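You operate a simulated robot arm through the tools that you are given. There is no shell and no other tool.

Carry out the task below with a simulated robot arm. There is one attempt and no reset: what you move stays moved.

TASK
Slide the coupler carrier in, latch it, then wipe its track clean with the purple cloth.
Fine: use the small cloth by the seal button and put it back; leave the carrier latched. What is to be rubbed or washed off counts as gone when no trace of it is left.

It is judged by the outcome, as a careful person would: the job done as asked, and still so three seconds after it is handed in. It fails if anything else is knocked over, pushed out of place, dropped, spilled or broken. Lids that push on must go on centred and level and be pressed home; caps that screw on are set level and turned clockwise until they are tight. Flat cloth is picked up by pressing the open fingertips on it (5 to 10 N) and closing them slowly along it; thin cloth reads only 2 to 8 mm in the jaws.

THE ROBOT
A 6-joint arm with a two-finger parallel gripper, fixed in place. Base frame: the origin is on the floor under the middle of its stand, x ahead of it, y to its left, z up; the work surface is at about z = 868. Units: mm, degrees, N and s.
With the tool pointing down near the work surface it reaches from about 460 to 880 mm from the base axis. Its first joint turns from -115.0 to 115.0 degrees. Payload 4.2 kg.
Tool frame: the origin (TCP) lies between the finger pads and is the grasp point; the fingertips stand 23 mm ahead of it; z points along the fingers, y is the line along which they close. The gripper opens to 94 mm. The fingers are 38 mm wide and 10 mm thick; the gripper's body (54 by 96 mm) begins 39 mm behind the TCP.
Orientation is that of the tool frame in the base frame, as [roll, pitch, yaw] about the fixed x, y, z axes, in that order (R = Rz(yaw) Ry(pitch) Rx(roll)). With the fingers straight down and closing along the base's y, the tool's x points along the base's -x, its y along +y and its z along -z.

THE INTERFACE
- The arm moves only by the tool play_rows. Its argument "steps" is a list that holds one entry, the list of rows, each a list of 7 numbers: the turn, a rotation vector about the tool's x, y, z in units of 90 degrees (1.0 is 90 degrees), then the shift along the tool's x, y, z in units of 150 mm (1.0 is 150 mm), then the closure, from 0 (fully open) to 1 (shut). In form: [[[wx, wy, wz, tx, ty, tz, fingers], ...]]. A call has 1 to 20 rows; each row is the pose to reach, as a shift and turn from the pose commanded when the call began, along the tool's axes at that moment. A call with a number of a shift or a turn outside -1 to 1 is refused whole. Rows are played at 5 a second. More than 50 mm and 8.6 degrees between two rows, or a gripper value outside its range, and nothing of the call is played. A pose out of reach is approached as far as the arm can. The call stops where the force on the tool passes 50 N (or 10 N more than at its start, if that is more) or the arm is blocked; 0.2 s more then pass. The fingers move at their own pace (about 108 mm/s each) and stop on an object; they squeeze with about 33 N. The grip force told is the motor's: it shows also when the fingers shut on nothing. Time passes only in rows, and 0.2 s behind the last, so rows that repeat a pose let the fingers close. The reply holds the time, the measured pose of the TCP, the force on the tool along the base axes, the opening and the grip force, in the units named above and with some noise, with the torque about the TCP (base axes, N m) and any sound that the robot's microphone picked up, and new pictures: "pictures" is both (left out), scene, wrist or none.
- Cameras (640 x 400 px; columns grow to the right, rows downward): "scene" is fixed at [221.1, 651.3, 1444.3]; the picture's right is [-0.85, -0.53, 0.00], its down [-0.28, 0.44, -0.85] and it looks along [0.45, -0.72, -0.52] (base axes); focal length 332 px, centre (320, 200). "wrist" rides on the gripper at [86, 16, -75] in the tool frame; the picture's right is [-0.18, 0.98, 0.00], its down [-0.58, -0.11, -0.81] and it looks along [-0.79, -0.15, 0.59] (tool axes); focal length 243 px, centre (320, 200). There is no depth. A picture from a camera that has moved, and an enlarged one, comes with that camera's place and axes in the base frame and with its lens.
- slide_trunk(by): slides the trunk up (or, below 0, down) by that many mm; the arm rides with it, the base frame stays. It gives what a move gives, with no picture.
- enlarge(camera, box): a new picture of the part [left, top, right, bottom] of that camera's present view, enlarged. No time passes.
- finish_job(): hands the job in; it is judged then, once.

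Nothing tells you positions but the pictures and the camera data. Unless the task says otherwise, let go and move clear before handing in.

The tools are called after "Emit:" as name(argument=value, ...) on one line, values as JSON. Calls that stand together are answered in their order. play_rows: Moves the arm, as the interface text tells. Its arguments: {"type":"object","properties":{"steps":{"type":"array"},"pictures":{"type":"string","enum":["both","scene","wrist","none"]}},"required":["steps"]} The other tools are called the same way: slide_trunk (by) moves the trunk up or down; enlarge (camera, box) takes an enlarged picture of a part of a camera's view; finish_job () hands the job in.

At the start:

```text
time_s: 0.0
tool_pos: [571.1, 195.7, 1248.6]
orientation: [-180.0, 0.0, -180.0]
wrist_force: [-0.1, 0.8, -0.1]
moment: [0.03, -0.01, 0.02]
opening: 93.8
gripper_force: 0.1
trunk travel left (down, up): [-775.0, 215.0]
```

scene: 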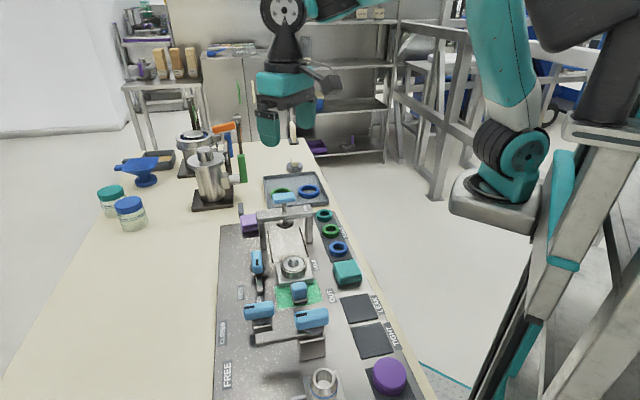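
wrist: 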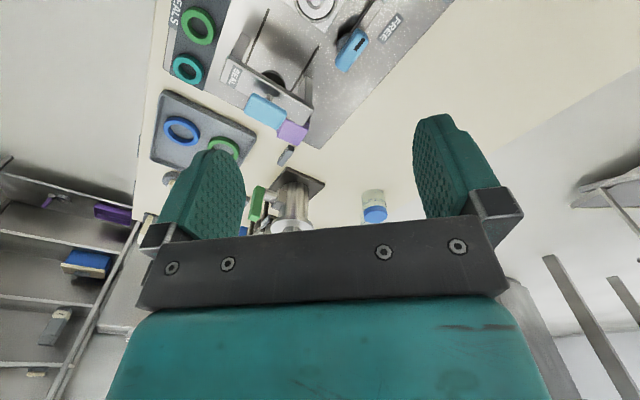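

I see a bench with a grey panel carrying a coupler carrier on a track, blue handles, a green smear on the track, and several seals and buttons. I'll enlarge the views first to identify the parts before moving.

Emit:
enlarge(camera="scene", box=[200, 170, 440, 320])

Emit:
enlarge(camera="scene", box=[200, 250, 440, 400])

Emit:
enlarge(camera="wrist", box=[140, 0, 460, 200])

```text
2.67 times, centred on (320, 245) of scene
camera zoom: at [221.1, 651.3, 1444.3], right [-0.85, -0.53, 0.0], down [-0.28, 0.44, -0.85], along [0.45, -0.72, -0.52], focal length 886 px, centre (320, 80)
```

zoom: 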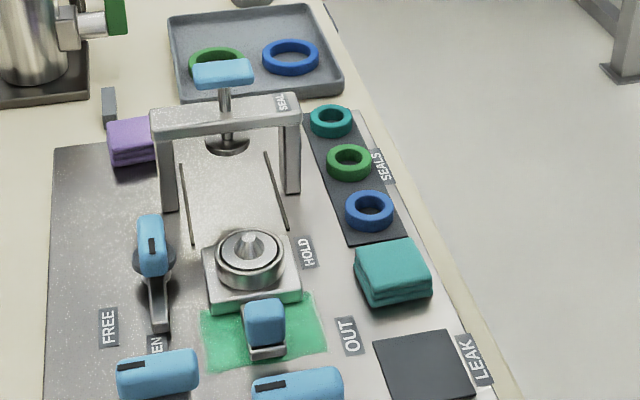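

```text
2.67 times, centred on (320, 325) of scene
camera zoom: at [221.1, 651.3, 1444.3], right [-0.85, -0.53, 0.0], down [-0.28, 0.44, -0.85], along [0.45, -0.72, -0.52], focal length 886 px, centre (320, -133)
```

zoom: 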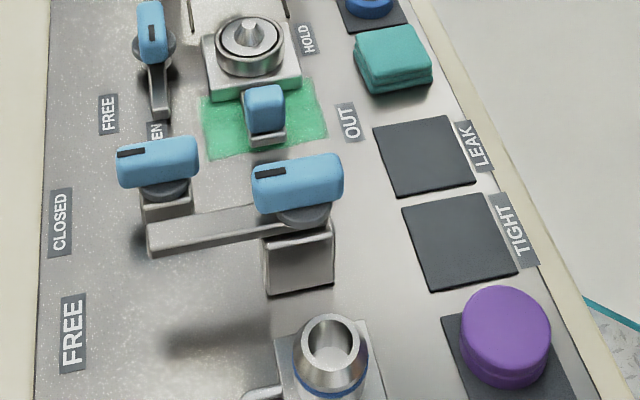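

```text
2.00 times, centred on (300, 100) of wrist
camera zoom: at [483.9, 212.6, 1323.3], right [0.18, 0.98, 0.0], down [0.58, -0.11, 0.81], along [0.79, -0.15, -0.59], focal length 485 px, centre (360, 400)
```

zoom: 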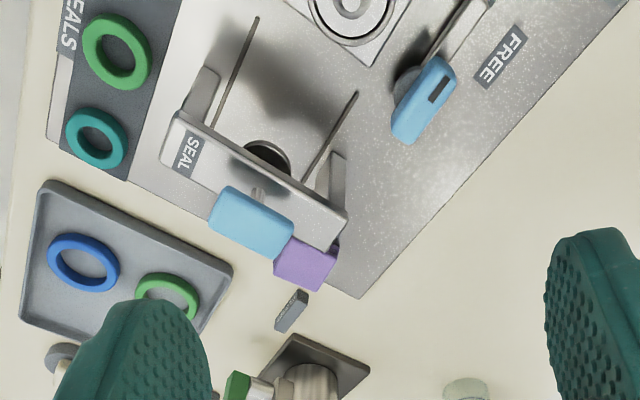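

The carrier (silver, with a blue knob) sits out on a track that runs diagonally towards the SEAL gantry. The folded purple cloth lies just by the gantry's left leg. I'll move the wrist camera to look down on the panel and read the labels and levers.

Emit:
play_rows(steps=[[[-0.016, 0.04, 0.061, 0.05, 0.052, 0.083, 0], [-0.033, 0.079, 0.122, 0.1, 0.103, 0.165, 0], [-0.049, 0.119, 0.183, 0.15, 0.155, 0.248, 0], [-0.066, 0.158, 0.244, 0.2, 0.207, 0.33, 0], [-0.082, 0.198, 0.305, 0.25, 0.258, 0.413, 0], [-0.098, 0.237, 0.366, 0.3, 0.31, 0.495, 0], [-0.115, 0.277, 0.427, 0.35, 0.361, 0.578, 0], [-0.131, 0.316, 0.488, 0.4, 0.413, 0.66, 0], [-0.131, 0.316, 0.488, 0.4, 0.413, 0.66, 0]]])

```text
time_s: 2.0
tool_pos: [511.2, 257.6, 1149.2]
orientation: [180.0, -30.2, 134.9]
wrist_force: [0.1, 0.8, 0.0]
moment: [0.0, 0.02, -0.01]
opening: 94.2
gripper_force: 0.0
trunk travel left (down, up): [-775.0, 215.0]
camera wrist: at [495.6, 296.4, 1257.3], right [0.81, 0.58, -0.09], down [0.56, -0.72, 0.41], along [0.17, -0.38, -0.91], focal length 243 px, centre (320, 200)
```

scene: 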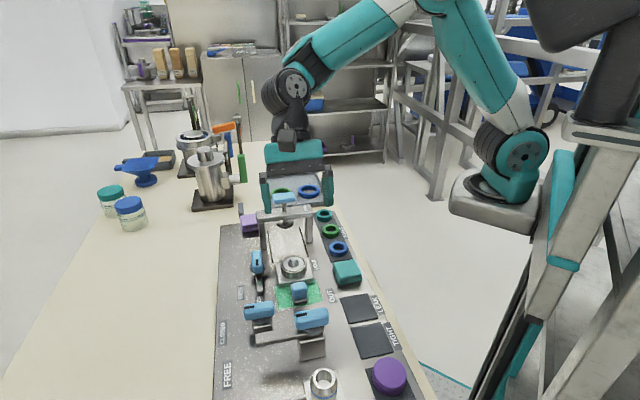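
wrist: 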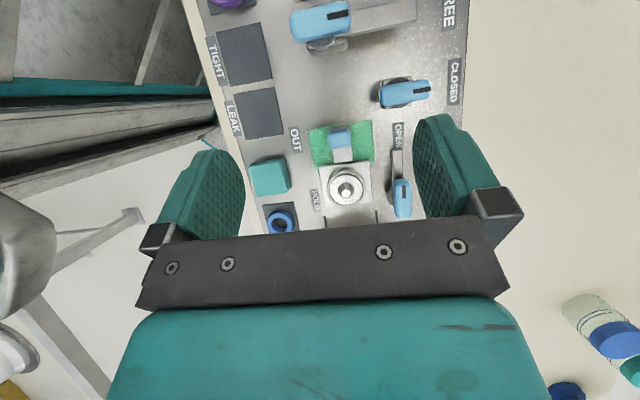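

The view shows the panel from above; I'll enlarge it to read the lever labels.

Emit:
enlarge(camera="wrist", box=[240, 100, 480, 250])

Emit:
enlarge(camera="wrist", box=[240, 0, 480, 150])

Emit:
enlarge(camera="scene", box=[210, 180, 370, 280])

```text
2.67 times, centred on (360, 175) of wrist
camera zoom: at [495.6, 296.4, 1257.3], right [0.81, 0.58, -0.09], down [0.56, -0.72, 0.41], along [0.17, -0.38, -0.91], focal length 647 px, centre (213, 267)
```

zoom: 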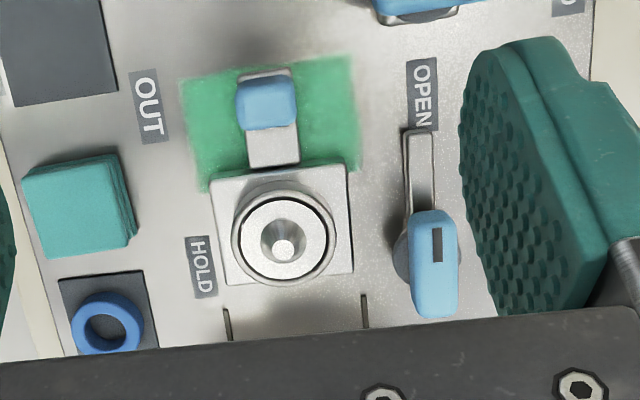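

```text
2.67 times, centred on (360, 75) of wrist
camera zoom: at [495.6, 296.4, 1257.3], right [0.81, 0.58, -0.09], down [0.56, -0.72, 0.41], along [0.17, -0.38, -0.91], focal length 647 px, centre (213, 533)
```

zoom: 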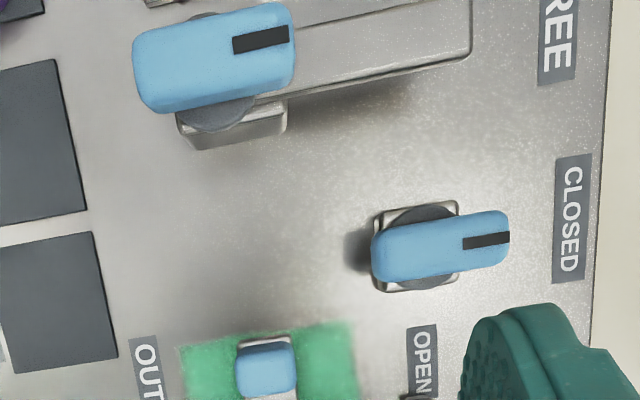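

```text
4.00 times, centred on (290, 230) of scene
camera zoom: at [221.1, 651.3, 1444.3], right [-0.85, -0.53, 0.0], down [-0.28, 0.44, -0.85], along [0.45, -0.72, -0.52], focal length 1328 px, centre (440, 80)
```

zoom: 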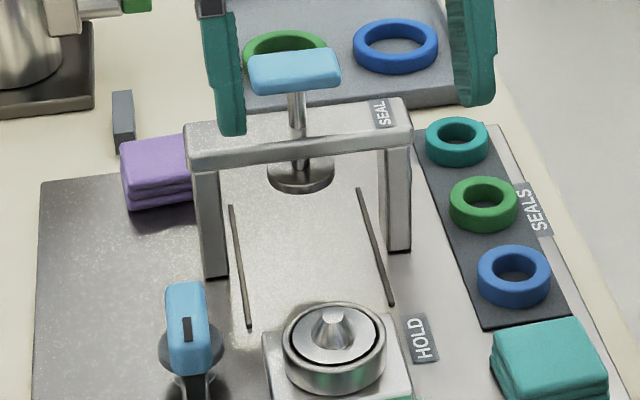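

The carrier's ring is near (585, 187) with its blue knob near (528, 245), and the track runs in along about (0.71, -0.71). The latch seems to be the thin lever to its left with FREE and HOLD labels, whose arm can swing across behind the carrier. I'll straighten the tool and look closer from above the knob.

Emit:
play_rows(steps=[[[0, -0.067, 0, -0.124, 0.004, 0.157, 0], [0, -0.134, 0, -0.249, 0.008, 0.315, 0], [0, -0.201, 0, -0.373, 0.011, 0.472, 0], [0, -0.268, 0, -0.498, 0.015, 0.63, 0], [0, -0.335, 0, -0.622, 0.019, 0.787, 0], [0, -0.335, 0, -0.622, 0.019, 0.787, 0]]])

```text
time_s: 3.4
tool_pos: [528.9, 244.4, 1001.2]
orientation: [-179.9, 0.2, 135.0]
wrist_force: [0.2, 0.2, -0.3]
moment: [0.02, -0.04, -0.03]
opening: 94.1
gripper_force: 0.0
trunk travel left (down, up): [-775.0, 215.0]
camera wrist: at [478.5, 317.1, 1075.1], right [0.82, 0.57, 0.0], down [0.33, -0.49, 0.81], along [0.46, -0.67, -0.59], focal length 243 px, centre (320, 200)
```

scene: 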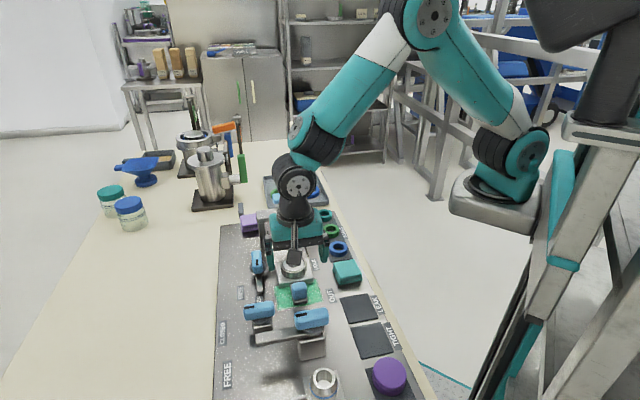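
wrist: 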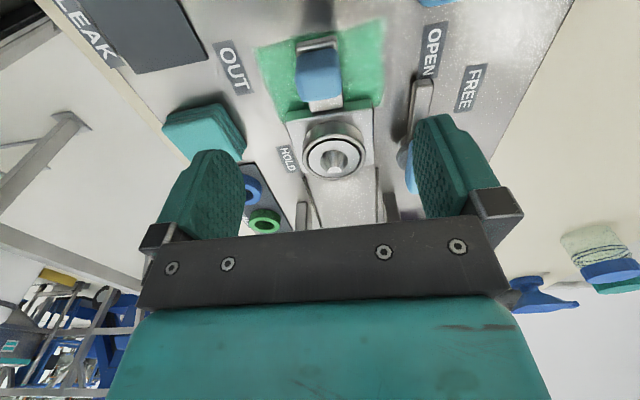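

I'm now about 100 mm above the knob. I'll enlarge to measure the knob, the carrier and the lever.

Emit:
enlarge(camera="wrist", box=[240, 20, 480, 170])

Emit:
enlarge(camera="wrist", box=[240, 100, 440, 225])

Emit:
enlarge(camera="scene", box=[230, 240, 350, 315])

```text
2.67 times, centred on (360, 95) of wrist
camera zoom: at [478.5, 317.1, 1075.1], right [0.82, 0.57, 0.0], down [0.33, -0.49, 0.81], along [0.46, -0.67, -0.59], focal length 647 px, centre (213, 480)
```

zoom: 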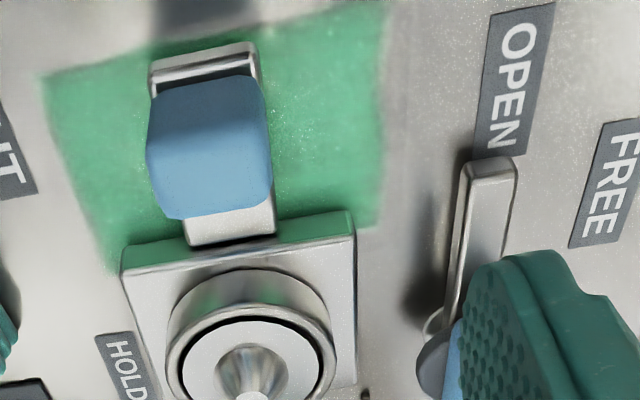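

```text
3.20 times, centred on (340, 162) of wrist
camera zoom: at [478.5, 317.1, 1075.1], right [0.82, 0.57, 0.0], down [0.33, -0.49, 0.81], along [0.46, -0.67, -0.59], focal length 776 px, centre (256, 320)
```

zoom: 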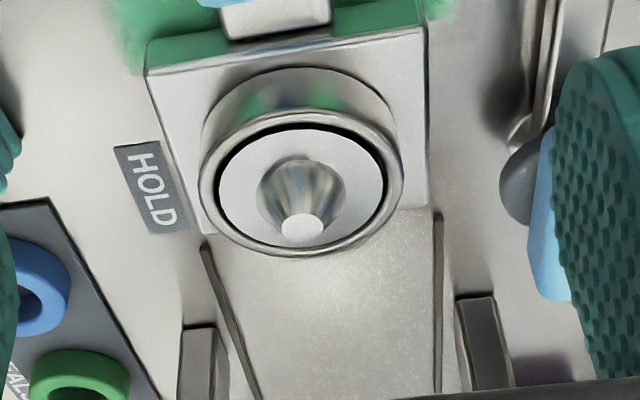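

```text
5.33 times, centred on (290, 278) of scene
camera zoom: at [221.1, 651.3, 1444.3], right [-0.85, -0.53, 0.0], down [-0.28, 0.44, -0.85], along [0.45, -0.72, -0.52], focal length 1771 px, centre (480, -213)
```

zoom: 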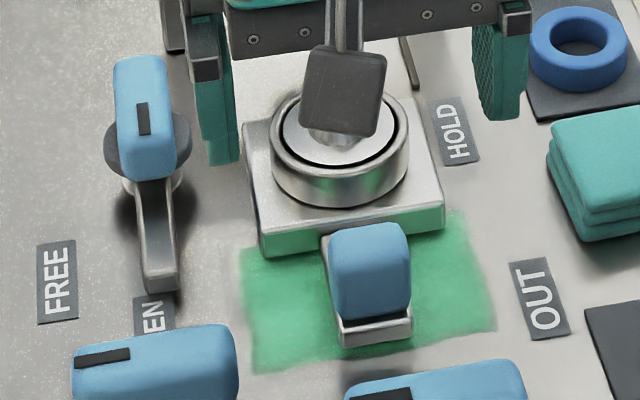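

The knob is a roughly 33 mm wide block centred at about (528, 244, 900), almost directly below the tool. The latch lever pivots near s=303 along the track, level with the HOLD label, and the arm currently points to FREE. I'll lower over the knob with a partly open grip and take hold of it.

Emit:
play_rows(steps=[[[0, 0, 0, 0, 0, 0.133, 0.35], [0, 0, 0, 0, 0, 0.267, 0.35], [0, 0, 0, 0, 0, 0.4, 0.35], [0, 0, 0, 0, 0, 0.5, 0.35], [0, 0, 0, 0, 0, 0.56, 0.35], [0, 0, 0, 0, 0, 0.62, 0.35], [0, 0, 0, 0, 0, 0.62, 0.35]]])

```text
time_s: 5.0
tool_pos: [528.0, 243.6, 907.8]
orientation: [-180.0, 0.1, 135.1]
wrist_force: [-0.3, 0.4, -0.8]
moment: [0.0, 0.01, 0.02]
opening: 60.9
gripper_force: 0.1
trunk travel left (down, up): [-775.0, 215.0]
camera wrist: at [477.8, 317.3, 982.2], right [0.83, 0.56, 0.0], down [0.33, -0.49, 0.81], along [0.46, -0.67, -0.59], focal length 243 px, centre (320, 200)
```

scene: 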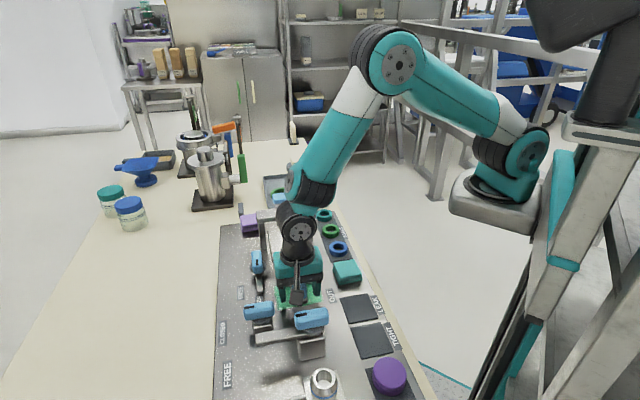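
wrist: 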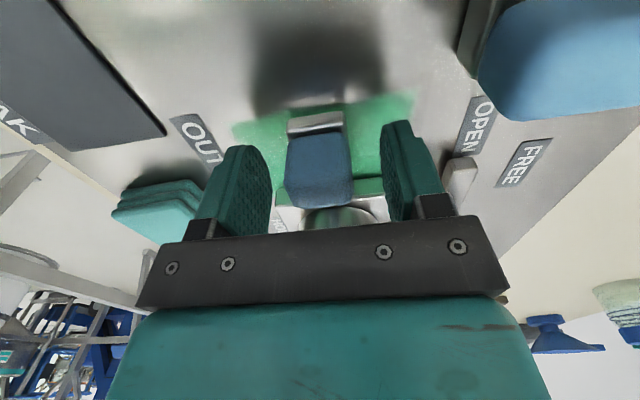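

The fingers straddle the knob with even clearance. I'll close on it now.

Emit:
play_rows(steps=[[[0, 0, 0, 0, 0, 0, 0.5], [0, 0, 0, 0, 0, 0, 0.6], [0, 0, 0, 0, 0, 0, 0.75], [0, 0, 0, 0, 0, 0, 0.8], [0, 0, 0, 0, 0, 0, 0.8]]], pictures="wrist")

```text
time_s: 6.2
tool_pos: [527.4, 243.8, 907.6]
orientation: [-180.0, 0.1, 135.0]
wrist_force: [-3.9, -3.0, 0.1]
moment: [-0.13, 0.09, -0.03]
opening: 32.0
gripper_force: 45.1
trunk travel left (down, up): [-775.0, 215.0]
camera wrist: at [477.5, 317.0, 982.3], right [0.83, 0.56, 0.0], down [0.33, -0.49, 0.81], along [0.46, -0.67, -0.59], focal length 243 px, centre (320, 200)
```

wrist: 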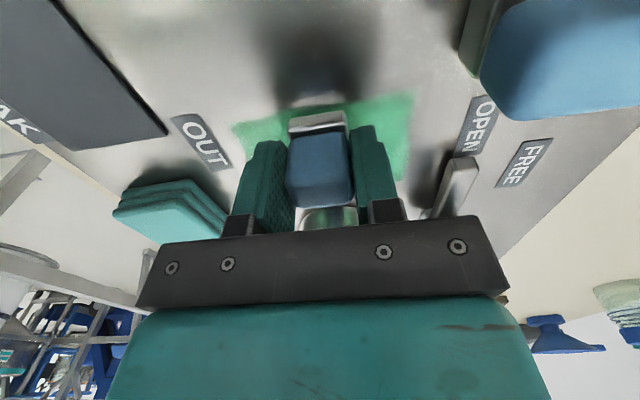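

I have the knob gripped at 32 mm with only a small side force. Now I'll slide the carrier inward along the track by about 96 mm first, watching the force.

Emit:
play_rows(steps=[[[0, 0, 0, -0.03, 0, 0, 0.8], [0, 0, 0, -0.08, 0, 0, 0.8], [0, 0, 0, -0.14, 0, 0, 0.8], [0, 0, 0, -0.2, 0, 0, 0.8], [0, 0, 0, -0.26, 0, 0, 0.8], [0, 0, 0, -0.32, 0, 0, 0.8], [0, 0, 0, -0.38, 0, 0, 0.8], [0, 0, 0, -0.44, 0, 0, 0.8], [0, 0, 0, -0.5, 0, 0, 0.8], [0, 0, 0, -0.56, 0, 0, 0.8], [0, 0, 0, -0.61, 0, 0, 0.8], [0, 0, 0, -0.64, 0, 0, 0.8]]])

```text
time_s: 8.8
tool_pos: [594.7, 175.3, 908.0]
orientation: [-179.9, 0.1, 134.9]
wrist_force: [-13.1, -13.3, -8.1]
moment: [-0.01, -0.39, 0.05]
opening: 31.9
gripper_force: 45.5
trunk travel left (down, up): [-775.0, 215.0]
camera wrist: at [545.7, 248.9, 982.2], right [0.83, 0.56, 0.0], down [0.33, -0.49, 0.81], along [0.46, -0.67, -0.59], focal length 243 px, centre (320, 200)
```

scene: 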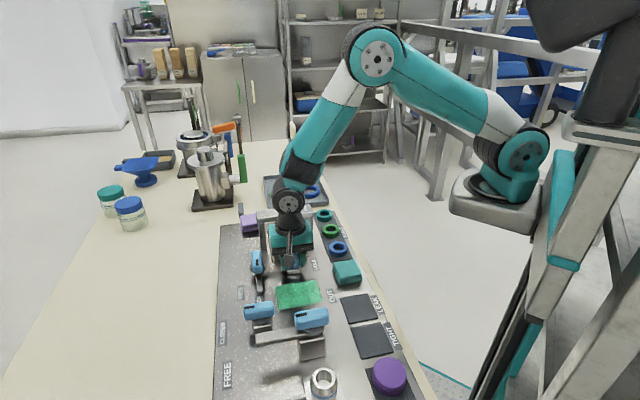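
wrist: 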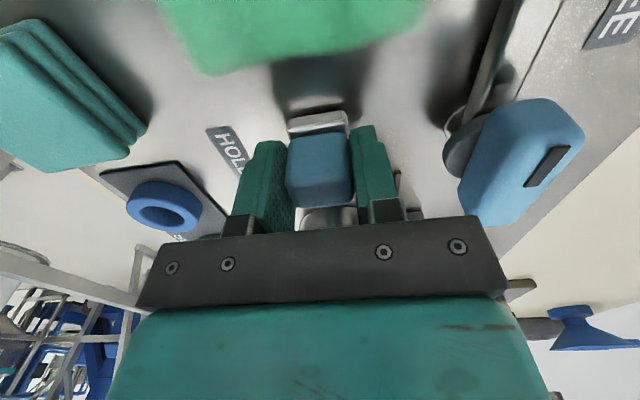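

The carrier has come 96 mm with a sideways drag of about 19 N, so the track is slightly angled from my line. I'll ease the tool over about 1 mm and continue in smaller steps.

Emit:
play_rows(steps=[[[0, 0, 0, 0, -0.008, 0, 0.8], [0, 0, 0, -0.02, -0.009, 0, 0.8], [0, 0, 0, -0.04, -0.009, 0, 0.8], [0, 0, 0, -0.06, -0.01, 0, 0.8], [0, 0, 0, -0.08, -0.01, 0, 0.8], [0, 0, 0, -0.1, -0.01, 0, 0.8]]], pictures="wrist")

```text
time_s: 10.2
tool_pos: [606.3, 164.7, 907.0]
orientation: [-180.0, 0.1, 135.1]
wrist_force: [-5.3, -4.0, -10.6]
moment: [-0.45, 0.26, -0.19]
opening: 32.0
gripper_force: 44.5
trunk travel left (down, up): [-775.0, 215.0]
camera wrist: at [556.0, 238.3, 982.3], right [0.83, 0.56, 0.0], down [0.33, -0.49, 0.81], along [0.46, -0.67, -0.59], focal length 243 px, centre (320, 200)
```

wrist: 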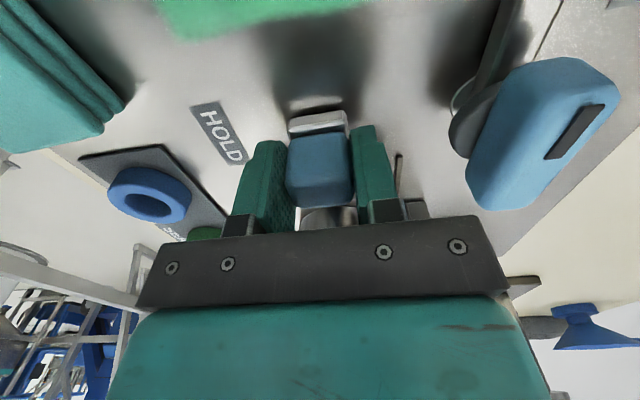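

Side force has dropped, and the carrier is now about 112 mm in with no stop felt yet. I'll continue with 2 mm steps until it meets the stop.

Emit:
play_rows(steps=[[[0, 0, 0, -0.013, -0.001, 0, 0.8], [0, 0, 0, -0.027, -0.001, 0, 0.8], [0, 0, 0, -0.04, -0.002, 0, 0.8], [0, 0, 0, -0.053, -0.002, 0, 0.8], [0, 0, 0, -0.067, -0.003, 0, 0.8]]], pictures="wrist")

```text
time_s: 11.4
tool_pos: [613.6, 157.0, 908.6]
orientation: [179.8, 0.2, 134.9]
wrist_force: [2.1, 3.5, -6.3]
moment: [0.05, 0.72, -0.33]
opening: 31.9
gripper_force: 45.3
trunk travel left (down, up): [-775.0, 215.0]
camera wrist: at [563.0, 231.0, 982.4], right [0.82, 0.57, 0.0], down [0.33, -0.49, 0.81], along [0.46, -0.67, -0.59], focal length 243 px, centre (320, 200)
```

wrist: 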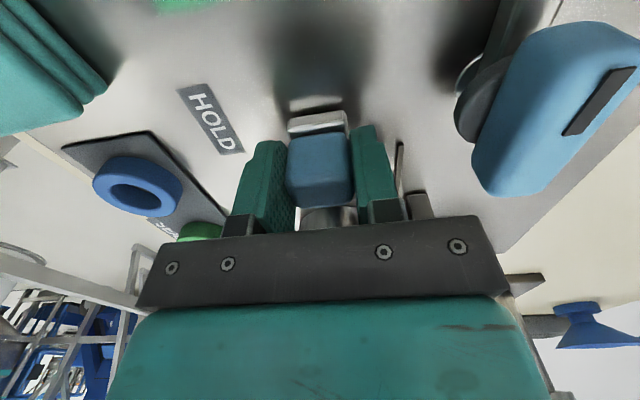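

It's now 122 mm in, still sliding freely. I'll continue gently towards the stop.

Emit:
play_rows(steps=[[[0, 0, 0, -0.013, -0.001, 0, 0.8], [0, 0, 0, -0.027, -0.001, 0, 0.8], [0, 0, 0, -0.04, -0.002, 0, 0.8], [0, 0, 0, -0.053, -0.002, 0, 0.8], [0, 0, 0, -0.067, -0.003, 0, 0.8]]])

```text
time_s: 12.6
tool_pos: [619.9, 151.2, 908.5]
orientation: [179.8, 0.1, 135.2]
wrist_force: [6.2, 19.3, -8.1]
moment: [-0.99, -0.42, -0.71]
opening: 31.8
gripper_force: 45.0
trunk travel left (down, up): [-775.0, 215.0]
camera wrist: at [569.2, 224.7, 982.4], right [0.82, 0.57, 0.0], down [0.33, -0.49, 0.81], along [0.46, -0.66, -0.59], focal length 243 px, centre (320, 200)
```

scene: 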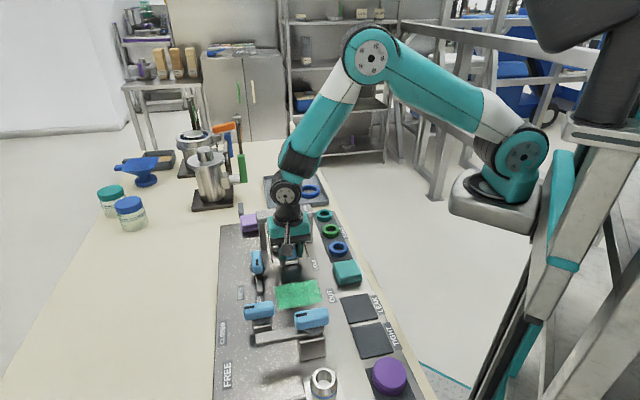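
wrist: 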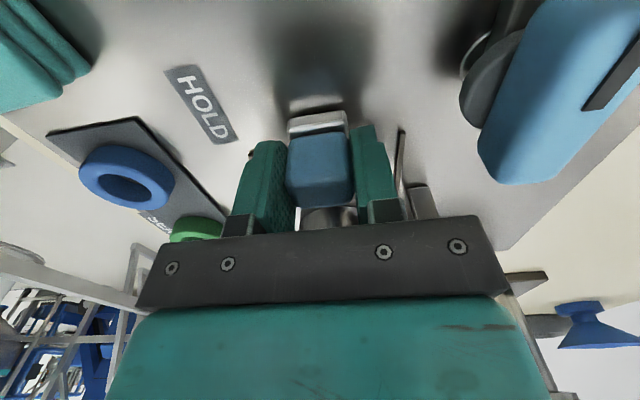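

The carrier moved only 8.5 mm of the last 10 mm commanded and resistance is rising, so it is near its stop. Checking the view.

Emit:
enlarge(camera="scene", box=[230, 200, 350, 275])

Emit:
enlarge(camera="wrist", box=[220, 60, 460, 210])

```text
5.33 times, centred on (290, 238) of scene
camera zoom: at [221.1, 651.3, 1444.3], right [-0.85, -0.53, 0.0], down [-0.28, 0.44, -0.85], along [0.45, -0.72, -0.52], focal length 1771 px, centre (480, 0)
```

zoom: 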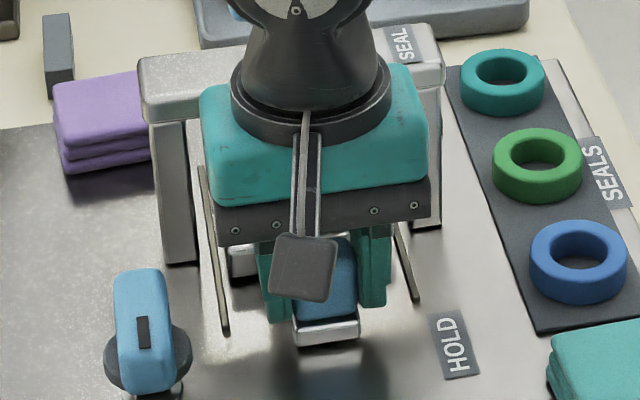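

```text
2.67 times, centred on (340, 135) of wrist
camera zoom: at [569.2, 224.7, 982.4], right [0.82, 0.57, 0.0], down [0.33, -0.49, 0.81], along [0.46, -0.66, -0.59], focal length 647 px, centre (267, 373)
```

zoom: 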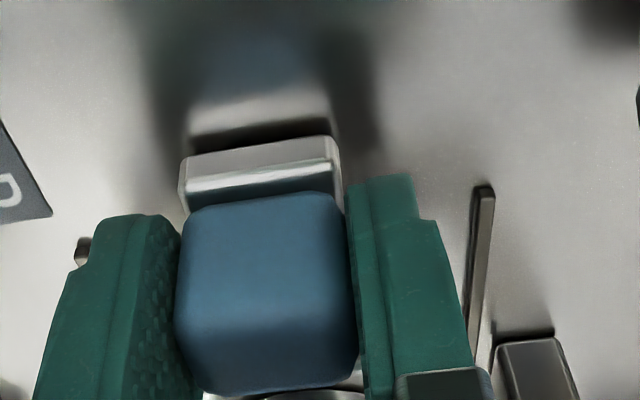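

The tab's end is now past the line where the latch arm will swing. I'll ease off the side load and push a few more millimetres to confirm it is against the stop.

Emit:
play_rows(steps=[[[0, 0, 0, 0, 0.006, 0, 0.8], [0, 0, 0, -0.007, 0.006, 0, 0.8], [0, 0, 0, -0.014, 0.006, 0, 0.8], [0, 0, 0, -0.021, 0.006, 0, 0.8]]], pictures="none")

```text
time_s: 13.6
tool_pos: [619.1, 150.9, 908.3]
orientation: [-179.9, -0.2, 135.2]
wrist_force: [-19.7, 29.9, -1.7]
moment: [0.11, -0.56, -0.93]
opening: 31.6
gripper_force: 44.4
trunk travel left (down, up): [-775.0, 215.0]
```

The position held while the push force rose to about 35 N, so the carrier is hard against its stop. I'll relax the push, release the knob and rise straight up.

Emit:
play_rows(steps=[[[0, 0, 0, 0.012, 0, 0, 0.8], [0, 0, 0, 0.024, 0, 0, 0.8], [0, 0, 0, 0.026, 0, 0, 0.5], [0, 0, 0, 0.026, 0, 0, 0.5], [0, 0, 0, 0.026, 0, -0.1, 0.5], [0, 0, 0, 0.026, 0, -0.3, 0.5], [0, 0, 0, 0.026, 0, -0.5, 0.5], [0, 0, 0, 0.026, 0, -0.7, 0.5], [0, 0, 0, 0.026, 0, -0.7, 0.5]]])

```text
time_s: 15.6
tool_pos: [619.0, 151.6, 1012.6]
orientation: [-179.9, 0.1, 135.1]
wrist_force: [0.4, 0.2, 0.5]
moment: [0.03, -0.01, 0.0]
opening: 46.9
gripper_force: 0.1
trunk travel left (down, up): [-775.0, 215.0]
camera wrist: at [569.0, 225.2, 1086.9], right [0.83, 0.56, 0.0], down [0.33, -0.49, 0.81], along [0.46, -0.67, -0.59], focal length 243 px, centre (320, 200)
```

scene: 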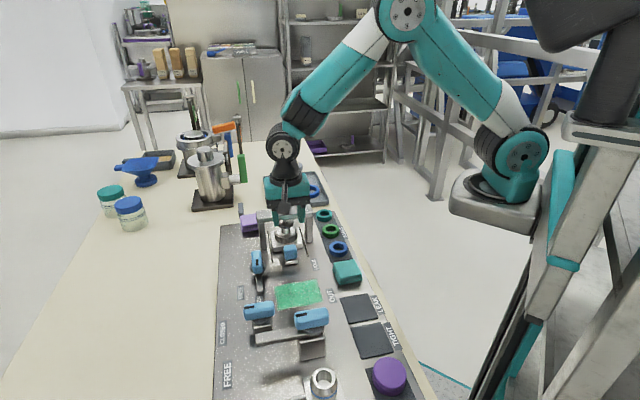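
wrist: 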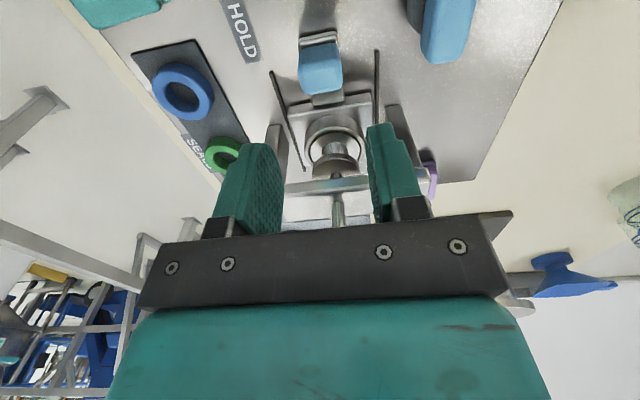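

The carrier is fully in, under the plunger. Next I'll move over the latch lever beside it, near (655, 227), for a close look before turning it.

Emit:
play_rows(steps=[[[0, 0, 0, 0.045, 0.13, 0, 0.35], [0, 0, 0, 0.09, 0.26, 0, 0.35], [0, 0, 0, 0.135, 0.39, 0, 0.2], [0, 0, 0, 0.183, 0.527, 0, 0.2], [0, 0, 0, 0.183, 0.527, 0, 0.2]]])

```text
time_s: 16.8
tool_pos: [656.1, 226.6, 1014.7]
orientation: [-180.0, 0.2, 135.0]
wrist_force: [0.1, 0.3, -0.8]
moment: [0.0, 0.0, 0.03]
opening: 75.2
gripper_force: 0.0
trunk travel left (down, up): [-775.0, 215.0]
camera wrist: at [605.8, 300.5, 1088.4], right [0.83, 0.56, 0.0], down [0.33, -0.49, 0.81], along [0.46, -0.67, -0.59], focal length 243 px, centre (320, 200)
```

scene: 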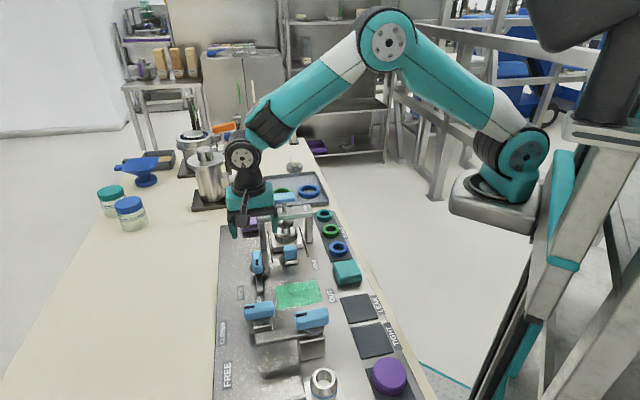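
wrist: 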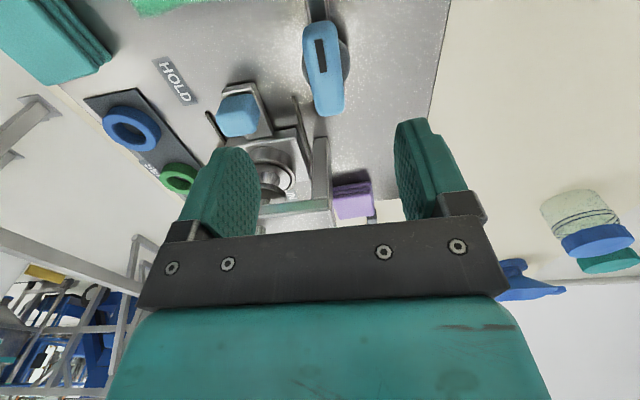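

Emit:
enlarge(camera="wrist", box=[200, 0, 440, 150])

Emit:
enlarge(camera="scene", box=[225, 225, 345, 300])

```text
2.67 times, centred on (320, 75) of wrist
camera zoom: at [605.8, 300.5, 1088.4], right [0.83, 0.56, 0.0], down [0.33, -0.49, 0.81], along [0.46, -0.67, -0.59], focal length 647 px, centre (320, 533)
```

zoom: 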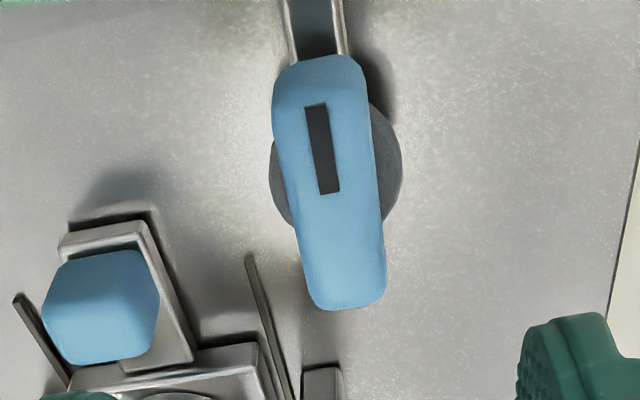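

```text
5.33 times, centred on (285, 262) of scene
camera zoom: at [221.1, 651.3, 1444.3], right [-0.85, -0.53, 0.0], down [-0.28, 0.44, -0.85], along [0.45, -0.72, -0.52], focal length 1771 px, centre (507, -133)
```

zoom: 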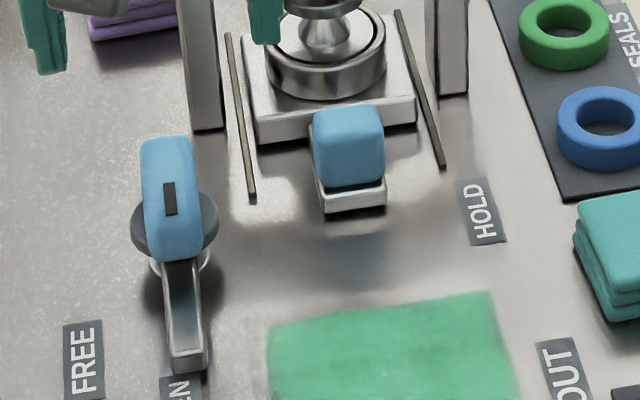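

The carrier is in, and its tab end sits just past the line the latch arm will sweep. The latch knob is a bar about 22 mm wide and 60 mm long, centred near s=301, w=629 (about (658, 232)), over a round disc. I'll descend partway with the fingers straddling it.

Emit:
play_rows(steps=[[[0, 0, 0, 0.009, 0.016, 0.12, 0.47], [0, 0, 0, 0.018, 0.032, 0.24, 0.47], [0, 0, 0, 0.018, 0.032, 0.35, 0.47], [0, 0, 0, 0.018, 0.032, 0.45, 0.47], [0, 0, 0, 0.018, 0.032, 0.5, 0.47], [0, 0, 0, 0.018, 0.032, 0.5, 0.47]]])

```text
time_s: 18.2
tool_pos: [656.7, 231.8, 938.9]
orientation: [-180.0, 0.1, 135.0]
wrist_force: [0.7, 0.7, 0.0]
moment: [0.0, -0.01, -0.02]
opening: 49.8
gripper_force: 0.1
trunk travel left (down, up): [-775.0, 215.0]
camera wrist: at [606.8, 305.3, 1012.6], right [0.83, 0.56, 0.0], down [0.33, -0.49, 0.81], along [0.46, -0.67, -0.59], focal length 243 px, centre (320, 200)
```

scene: 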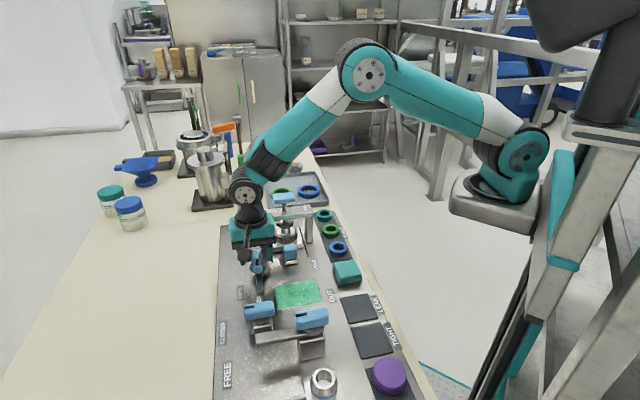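
wrist: 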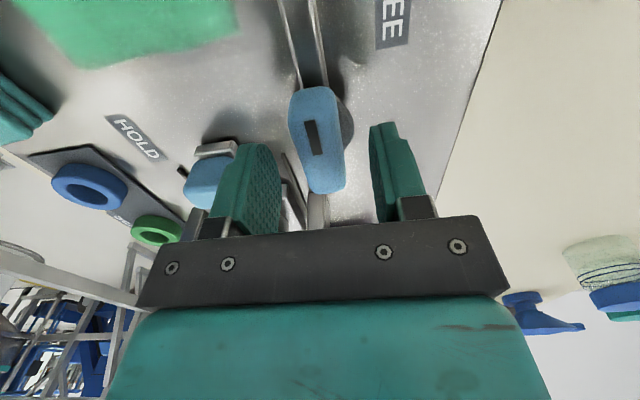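

Emit:
enlarge(camera="wrist", box=[220, 60, 460, 210])

Emit:
enlarge(camera="scene", box=[215, 215, 311, 275])

```text
2.67 times, centred on (340, 135) of wrist
camera zoom: at [606.8, 305.3, 1012.6], right [0.83, 0.56, 0.0], down [0.33, -0.49, 0.81], along [0.46, -0.67, -0.59], focal length 647 px, centre (267, 373)
```

zoom: 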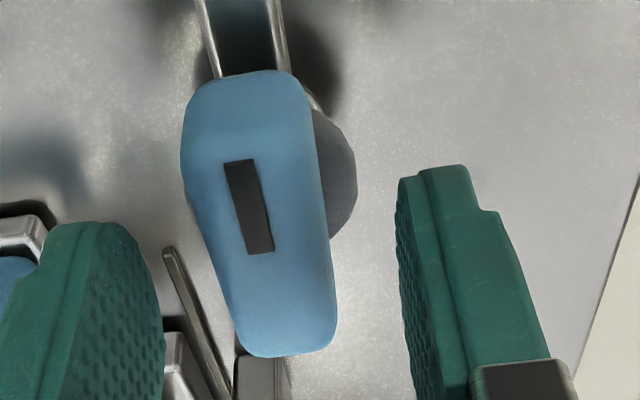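

```text
6.67 times, centred on (263, 245) of scene
camera zoom: at [221.1, 651.3, 1444.3], right [-0.85, -0.53, 0.0], down [-0.28, 0.44, -0.85], along [0.45, -0.72, -0.52], focal length 2214 px, centre (700, -100)
```

zoom: 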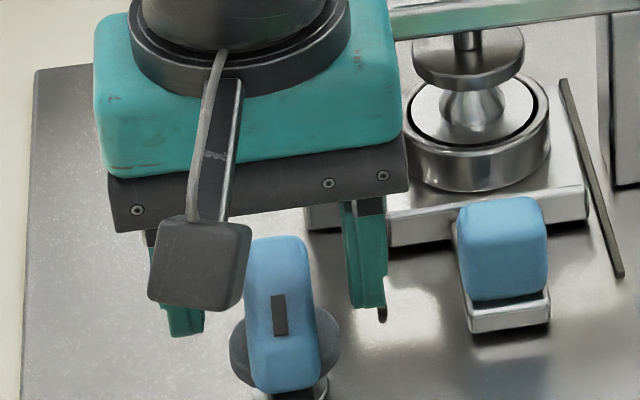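

The knob spans about z 898 to 920 and s 274 to 332, and the tool is centred on it. I'll lower so the fingertips sit at about z=900, just above the disc, and close.

Emit:
play_rows(steps=[[[0, 0, 0, -0.008, 0, 0.053, 0.47], [0, 0, 0, -0.008, 0, 0.1, 0.47], [0, 0, 0, -0.008, 0, 0.106, 0.47], [0, 0, 0, -0.008, 0, 0.106, 0.6], [0, 0, 0, -0.008, 0, 0.106, 0.72], [0, 0, 0, -0.008, 0, 0.106, 0.85], [0, 0, 0, -0.008, 0, 0.106, 0.9], [0, 0, 0, -0.008, 0, 0.106, 0.9]]])

```text
time_s: 20.0
tool_pos: [657.1, 230.8, 922.2]
orientation: [180.0, 0.1, 135.0]
wrist_force: [-0.6, -1.5, -0.9]
moment: [-0.14, 0.0, -0.01]
opening: 24.0
gripper_force: 45.0
trunk travel left (down, up): [-775.0, 215.0]
camera wrist: at [607.6, 304.1, 996.3], right [0.83, 0.56, 0.0], down [0.33, -0.49, 0.81], along [0.46, -0.67, -0.59], focal length 243 px, centre (320, 200)
```

scene: 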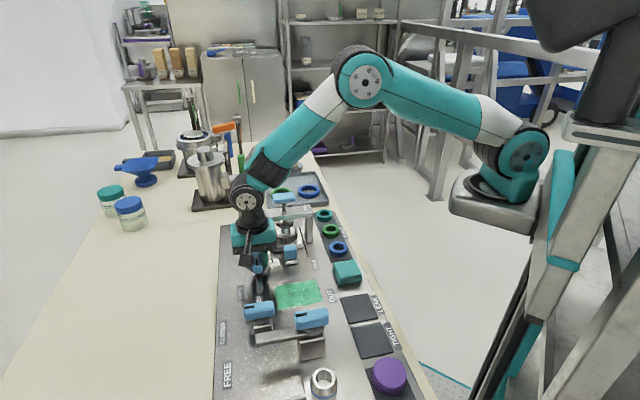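
wrist: 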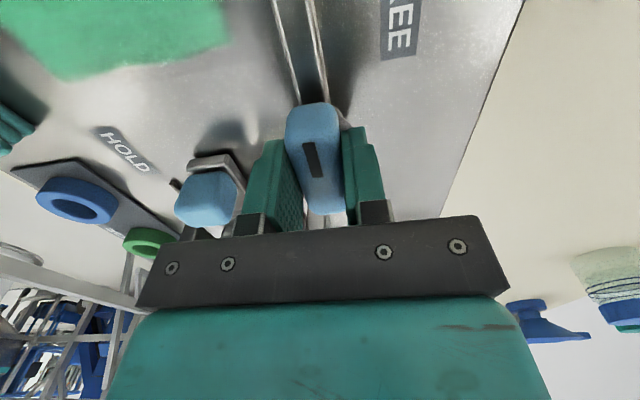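

The latch knob is held at 24 mm. I'll turn it counter-clockwise seen from above, 20° first, to confirm that the arm swings towards HOLD freely.

Emit:
play_rows(steps=[[[0, 0, -0.04, 0, 0, 0, 0.9], [0, 0, -0.09, 0, 0, 0, 0.9], [0, 0, -0.14, 0, 0, 0, 0.9], [0, 0, -0.19, 0, 0, 0, 0.9], [0, 0, -0.23, 0, 0, 0, 0.9]]])

```text
time_s: 21.2
tool_pos: [657.2, 229.1, 923.2]
orientation: [-179.7, 0.1, 155.6]
wrist_force: [-16.1, -13.8, -4.1]
moment: [-0.31, -1.4, -0.13]
opening: 24.0
gripper_force: 45.0
trunk travel left (down, up): [-775.0, 215.0]
camera wrist: at [584.2, 280.3, 996.4], right [0.57, 0.82, 0.0], down [0.49, -0.34, 0.81], along [0.66, -0.46, -0.59], focal length 243 px, centre (320, 200)
```

scene: 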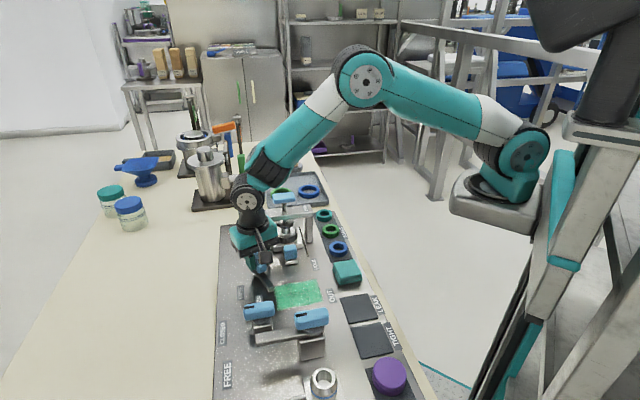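
wrist: 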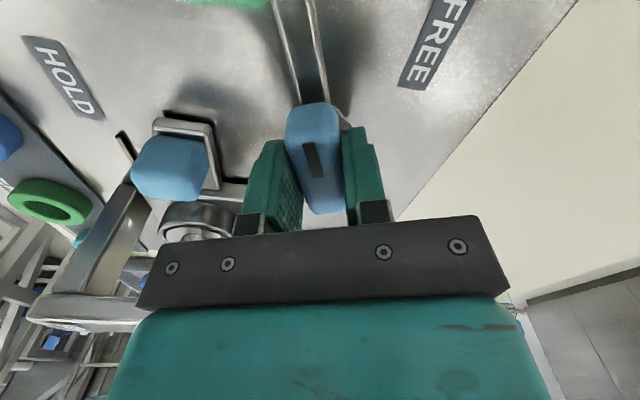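

The latch arm is turning with the gripper, and the roughly 21 N side force shows my grip is a few millimetres off the pivot axis. I'll follow the arc with small corrections and continue turning.

Emit:
play_rows(steps=[[[0, 0, 0, -0.0007, -0.0095, 0, 0.9], [0, 0, -0.055, -0.002, -0.013, 0, 0.9], [0, 0, -0.11, -0.004, -0.016, 0, 0.9], [0, 0, -0.165, -0.006, -0.019, 0, 0.9], [0, 0, -0.22, -0.008, -0.022, 0, 0.9], [0, 0, -0.275, -0.01, -0.024, 0, 0.9]]], pictures="wrist")

```text
time_s: 22.6
tool_pos: [655.5, 225.8, 922.0]
orientation: [-179.9, 0.1, -179.3]
wrist_force: [-26.9, -8.5, -10.5]
moment: [0.29, -0.75, -0.06]
opening: 24.0
gripper_force: 45.5
trunk travel left (down, up): [-775.0, 215.0]
camera wrist: at [569.1, 242.5, 996.6], right [0.17, 0.98, 0.0], down [0.58, -0.1, 0.81], along [0.79, -0.14, -0.59], focal length 243 px, centre (320, 200)
```

wrist: 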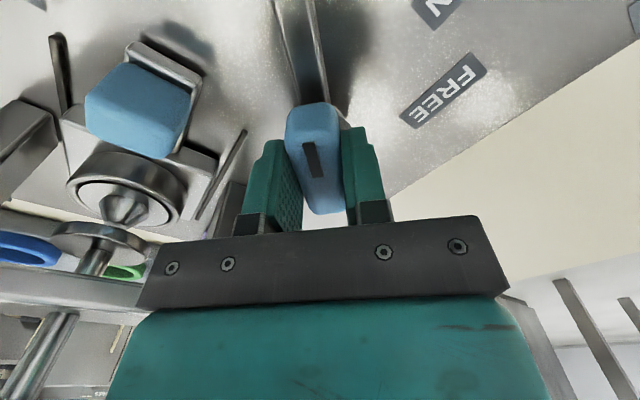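

The arc fit now puts the pivot near s=308, w=628. I'll continue along that arc to about 70° and check.

Emit:
play_rows(steps=[[[0, 0, 0, 0.0105, -0.0065, 0, 0.9], [0, 0, -0.055, 0.0095, -0.01, 0, 0.9], [0, 0, -0.11, 0.0085, -0.0135, 0, 0.9], [0, 0, -0.165, 0.0075, -0.0175, 0, 0.9], [0, 0, -0.22, 0.006, -0.021, 0, 0.9], [0, 0, -0.27, 0.005, -0.0245, 0, 0.9]]])

```text
time_s: 24.0
tool_pos: [657.2, 222.8, 922.8]
orientation: [-179.9, 0.1, -155.0]
wrist_force: [-21.5, 5.8, -16.6]
moment: [0.77, -0.85, 0.05]
opening: 23.9
gripper_force: 45.5
trunk travel left (down, up): [-775.0, 215.0]
camera wrist: at [571.0, 202.9, 996.5], right [-0.25, 0.97, 0.0], down [0.57, 0.15, 0.81], along [0.78, 0.2, -0.59], focal length 243 px, centre (320, 200)
```

scene: 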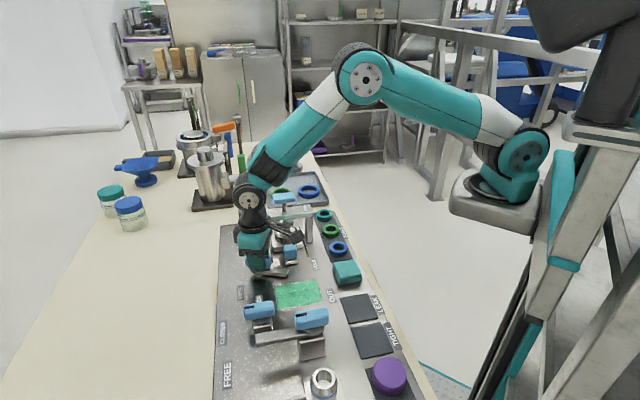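
wrist: 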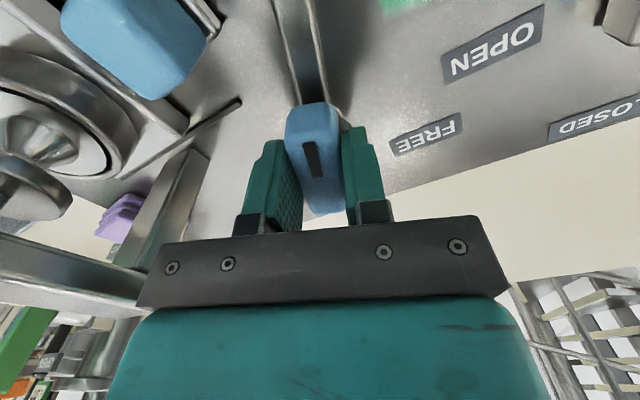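

The arm is at about 70° and swinging across freely. I'll finish the last 20° towards HOLD with a small correction to relieve the grip forces.

Emit:
play_rows(steps=[[[0, 0, 0, 0.008, 0.006, 0.004, 0.9], [0, 0, -0.045, 0.007, 0.003, 0.006, 0.9], [0, 0, -0.09, 0.006, 0, 0.006, 0.9], [0, 0, -0.135, 0.006, -0.003, 0.006, 0.9], [0, 0, -0.18, 0.005, -0.006, 0.006, 0.9], [0, 0, -0.222, 0.004, -0.0085, 0.006, 0.9]]])

```text
time_s: 25.4
tool_pos: [658.6, 221.5, 922.0]
orientation: [-179.8, 0.1, -135.3]
wrist_force: [-7.6, 10.0, -0.8]
moment: [0.3, 0.34, 0.09]
opening: 23.8
gripper_force: 45.0
trunk travel left (down, up): [-775.0, 215.0]
camera wrist: at [584.4, 173.5, 996.4], right [-0.56, 0.83, 0.0], down [0.49, 0.33, 0.81], along [0.67, 0.45, -0.59], focal length 243 px, centre (320, 200)
```

scene: 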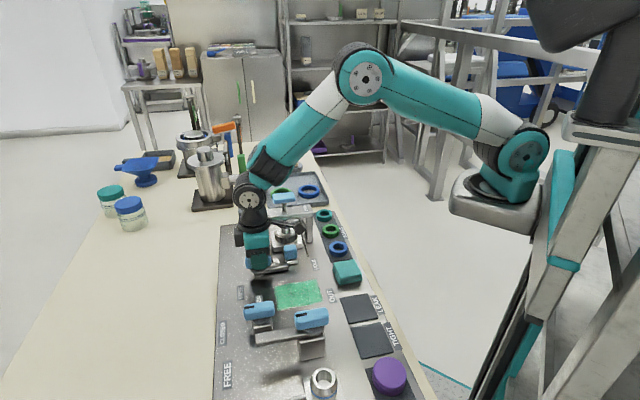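
wrist: 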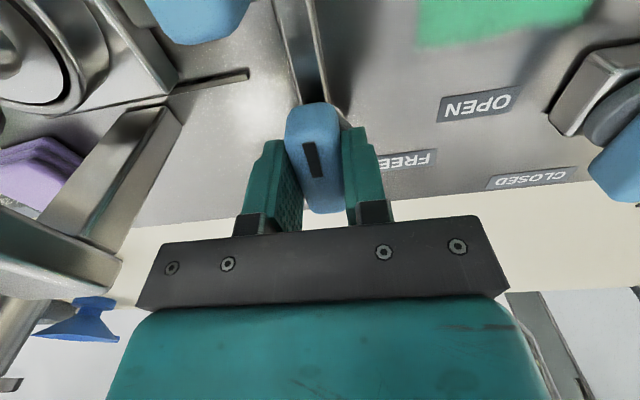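

Emit:
enlarge(camera="scene", box=[225, 215, 345, 290])

Emit:
enlarge(camera="wrist", box=[160, 0, 480, 200])

```text
5.33 times, centred on (285, 252) of scene
camera zoom: at [221.1, 651.3, 1444.3], right [-0.85, -0.53, 0.0], down [-0.28, 0.44, -0.85], along [0.45, -0.72, -0.52], focal length 1771 px, centre (507, -80)
```

zoom: 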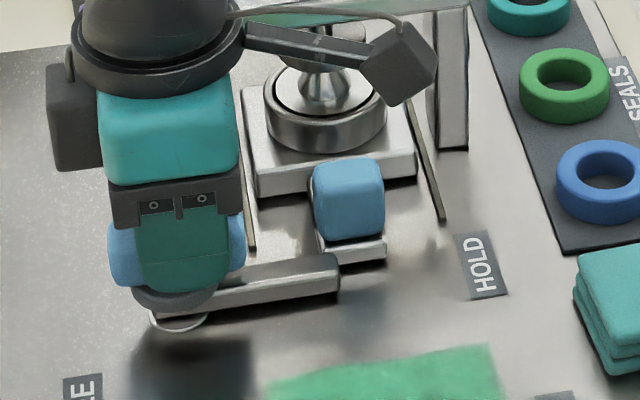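

```text
2.00 times, centred on (320, 100) of wrist
camera zoom: at [584.4, 173.5, 996.4], right [-0.56, 0.83, 0.0], down [0.49, 0.33, 0.81], along [0.67, 0.45, -0.59], focal length 485 px, centre (320, 400)
```

zoom: 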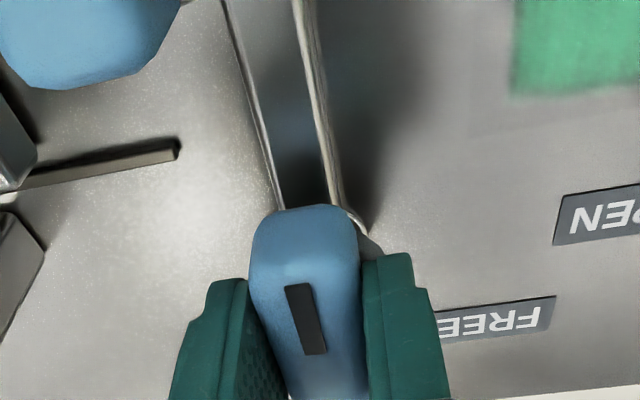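

The latch arm now lies across the track behind the carrier's tab, at 90° from FREE. I'll try a couple more degrees gently to see whether it is at its end stop.

Emit:
play_rows(steps=[[[0, 0, -0.015, 0, 0, 0, 0.9], [0, 0, -0.033, 0, 0, 0, 0.9], [0, 0, -0.033, 0, 0, 0, 0.9]]], pictures="none")

```text
time_s: 26.2
tool_pos: [658.6, 221.6, 922.9]
orientation: [-179.8, 0.1, -132.3]
wrist_force: [-3.2, 13.2, 1.4]
moment: [0.56, -0.26, -2.2]
opening: 24.4
gripper_force: 44.7
trunk travel left (down, up): [-775.0, 215.0]
```

Torque jumped to 2.2 N m, so the lever is against its HOLD stop. I'll relax slightly, release and rise clear to inspect.

Emit:
play_rows(steps=[[[0, 0, 0.015, 0, 0, 0, 0.9], [0, 0, 0.018, 0, 0, 0, 0.6], [0, 0, 0.018, 0, 0, 0, 0.47], [0, 0, 0.018, 0, 0, 0, 0.47], [0, 0, 0.018, 0, 0, -0.1, 0.47], [0, 0, 0.018, 0, 0, -0.25, 0.47], [0, 0, 0.018, 0, 0, -0.45, 0.47], [0, 0, 0.018, 0, 0, -0.65, 0.47], [0, 0, 0.018, 0, 0, -0.65, 0.47]]])

```text
time_s: 28.2
tool_pos: [656.3, 221.4, 1019.4]
orientation: [-179.9, 0.0, -133.8]
wrist_force: [-0.2, -0.4, 0.6]
moment: [-0.01, 0.0, -0.01]
opening: 49.9
gripper_force: 0.0
trunk travel left (down, up): [-775.0, 215.0]
camera wrist: at [584.7, 170.7, 1093.5], right [-0.58, 0.81, 0.0], down [0.48, 0.34, 0.81], along [0.66, 0.47, -0.59], focal length 243 px, centre (320, 200)
```

scene: 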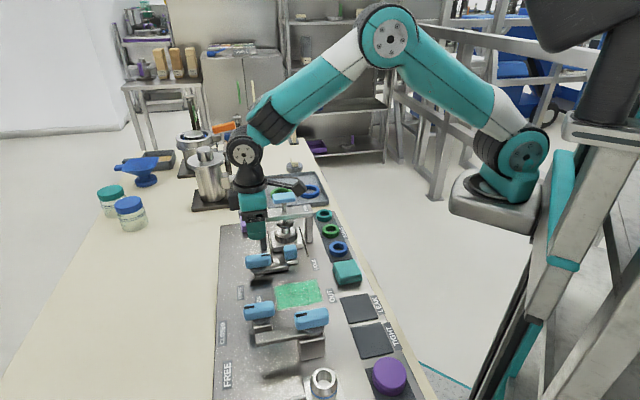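
wrist: 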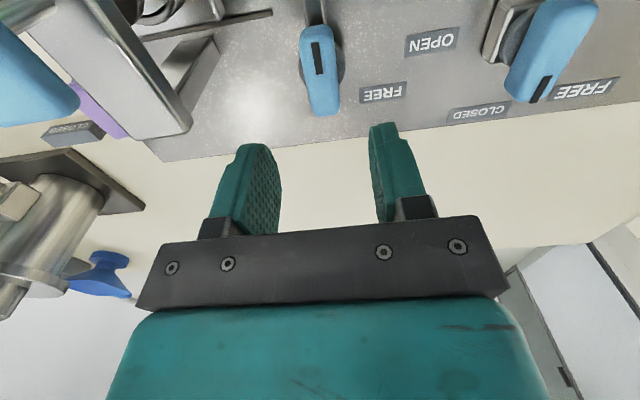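

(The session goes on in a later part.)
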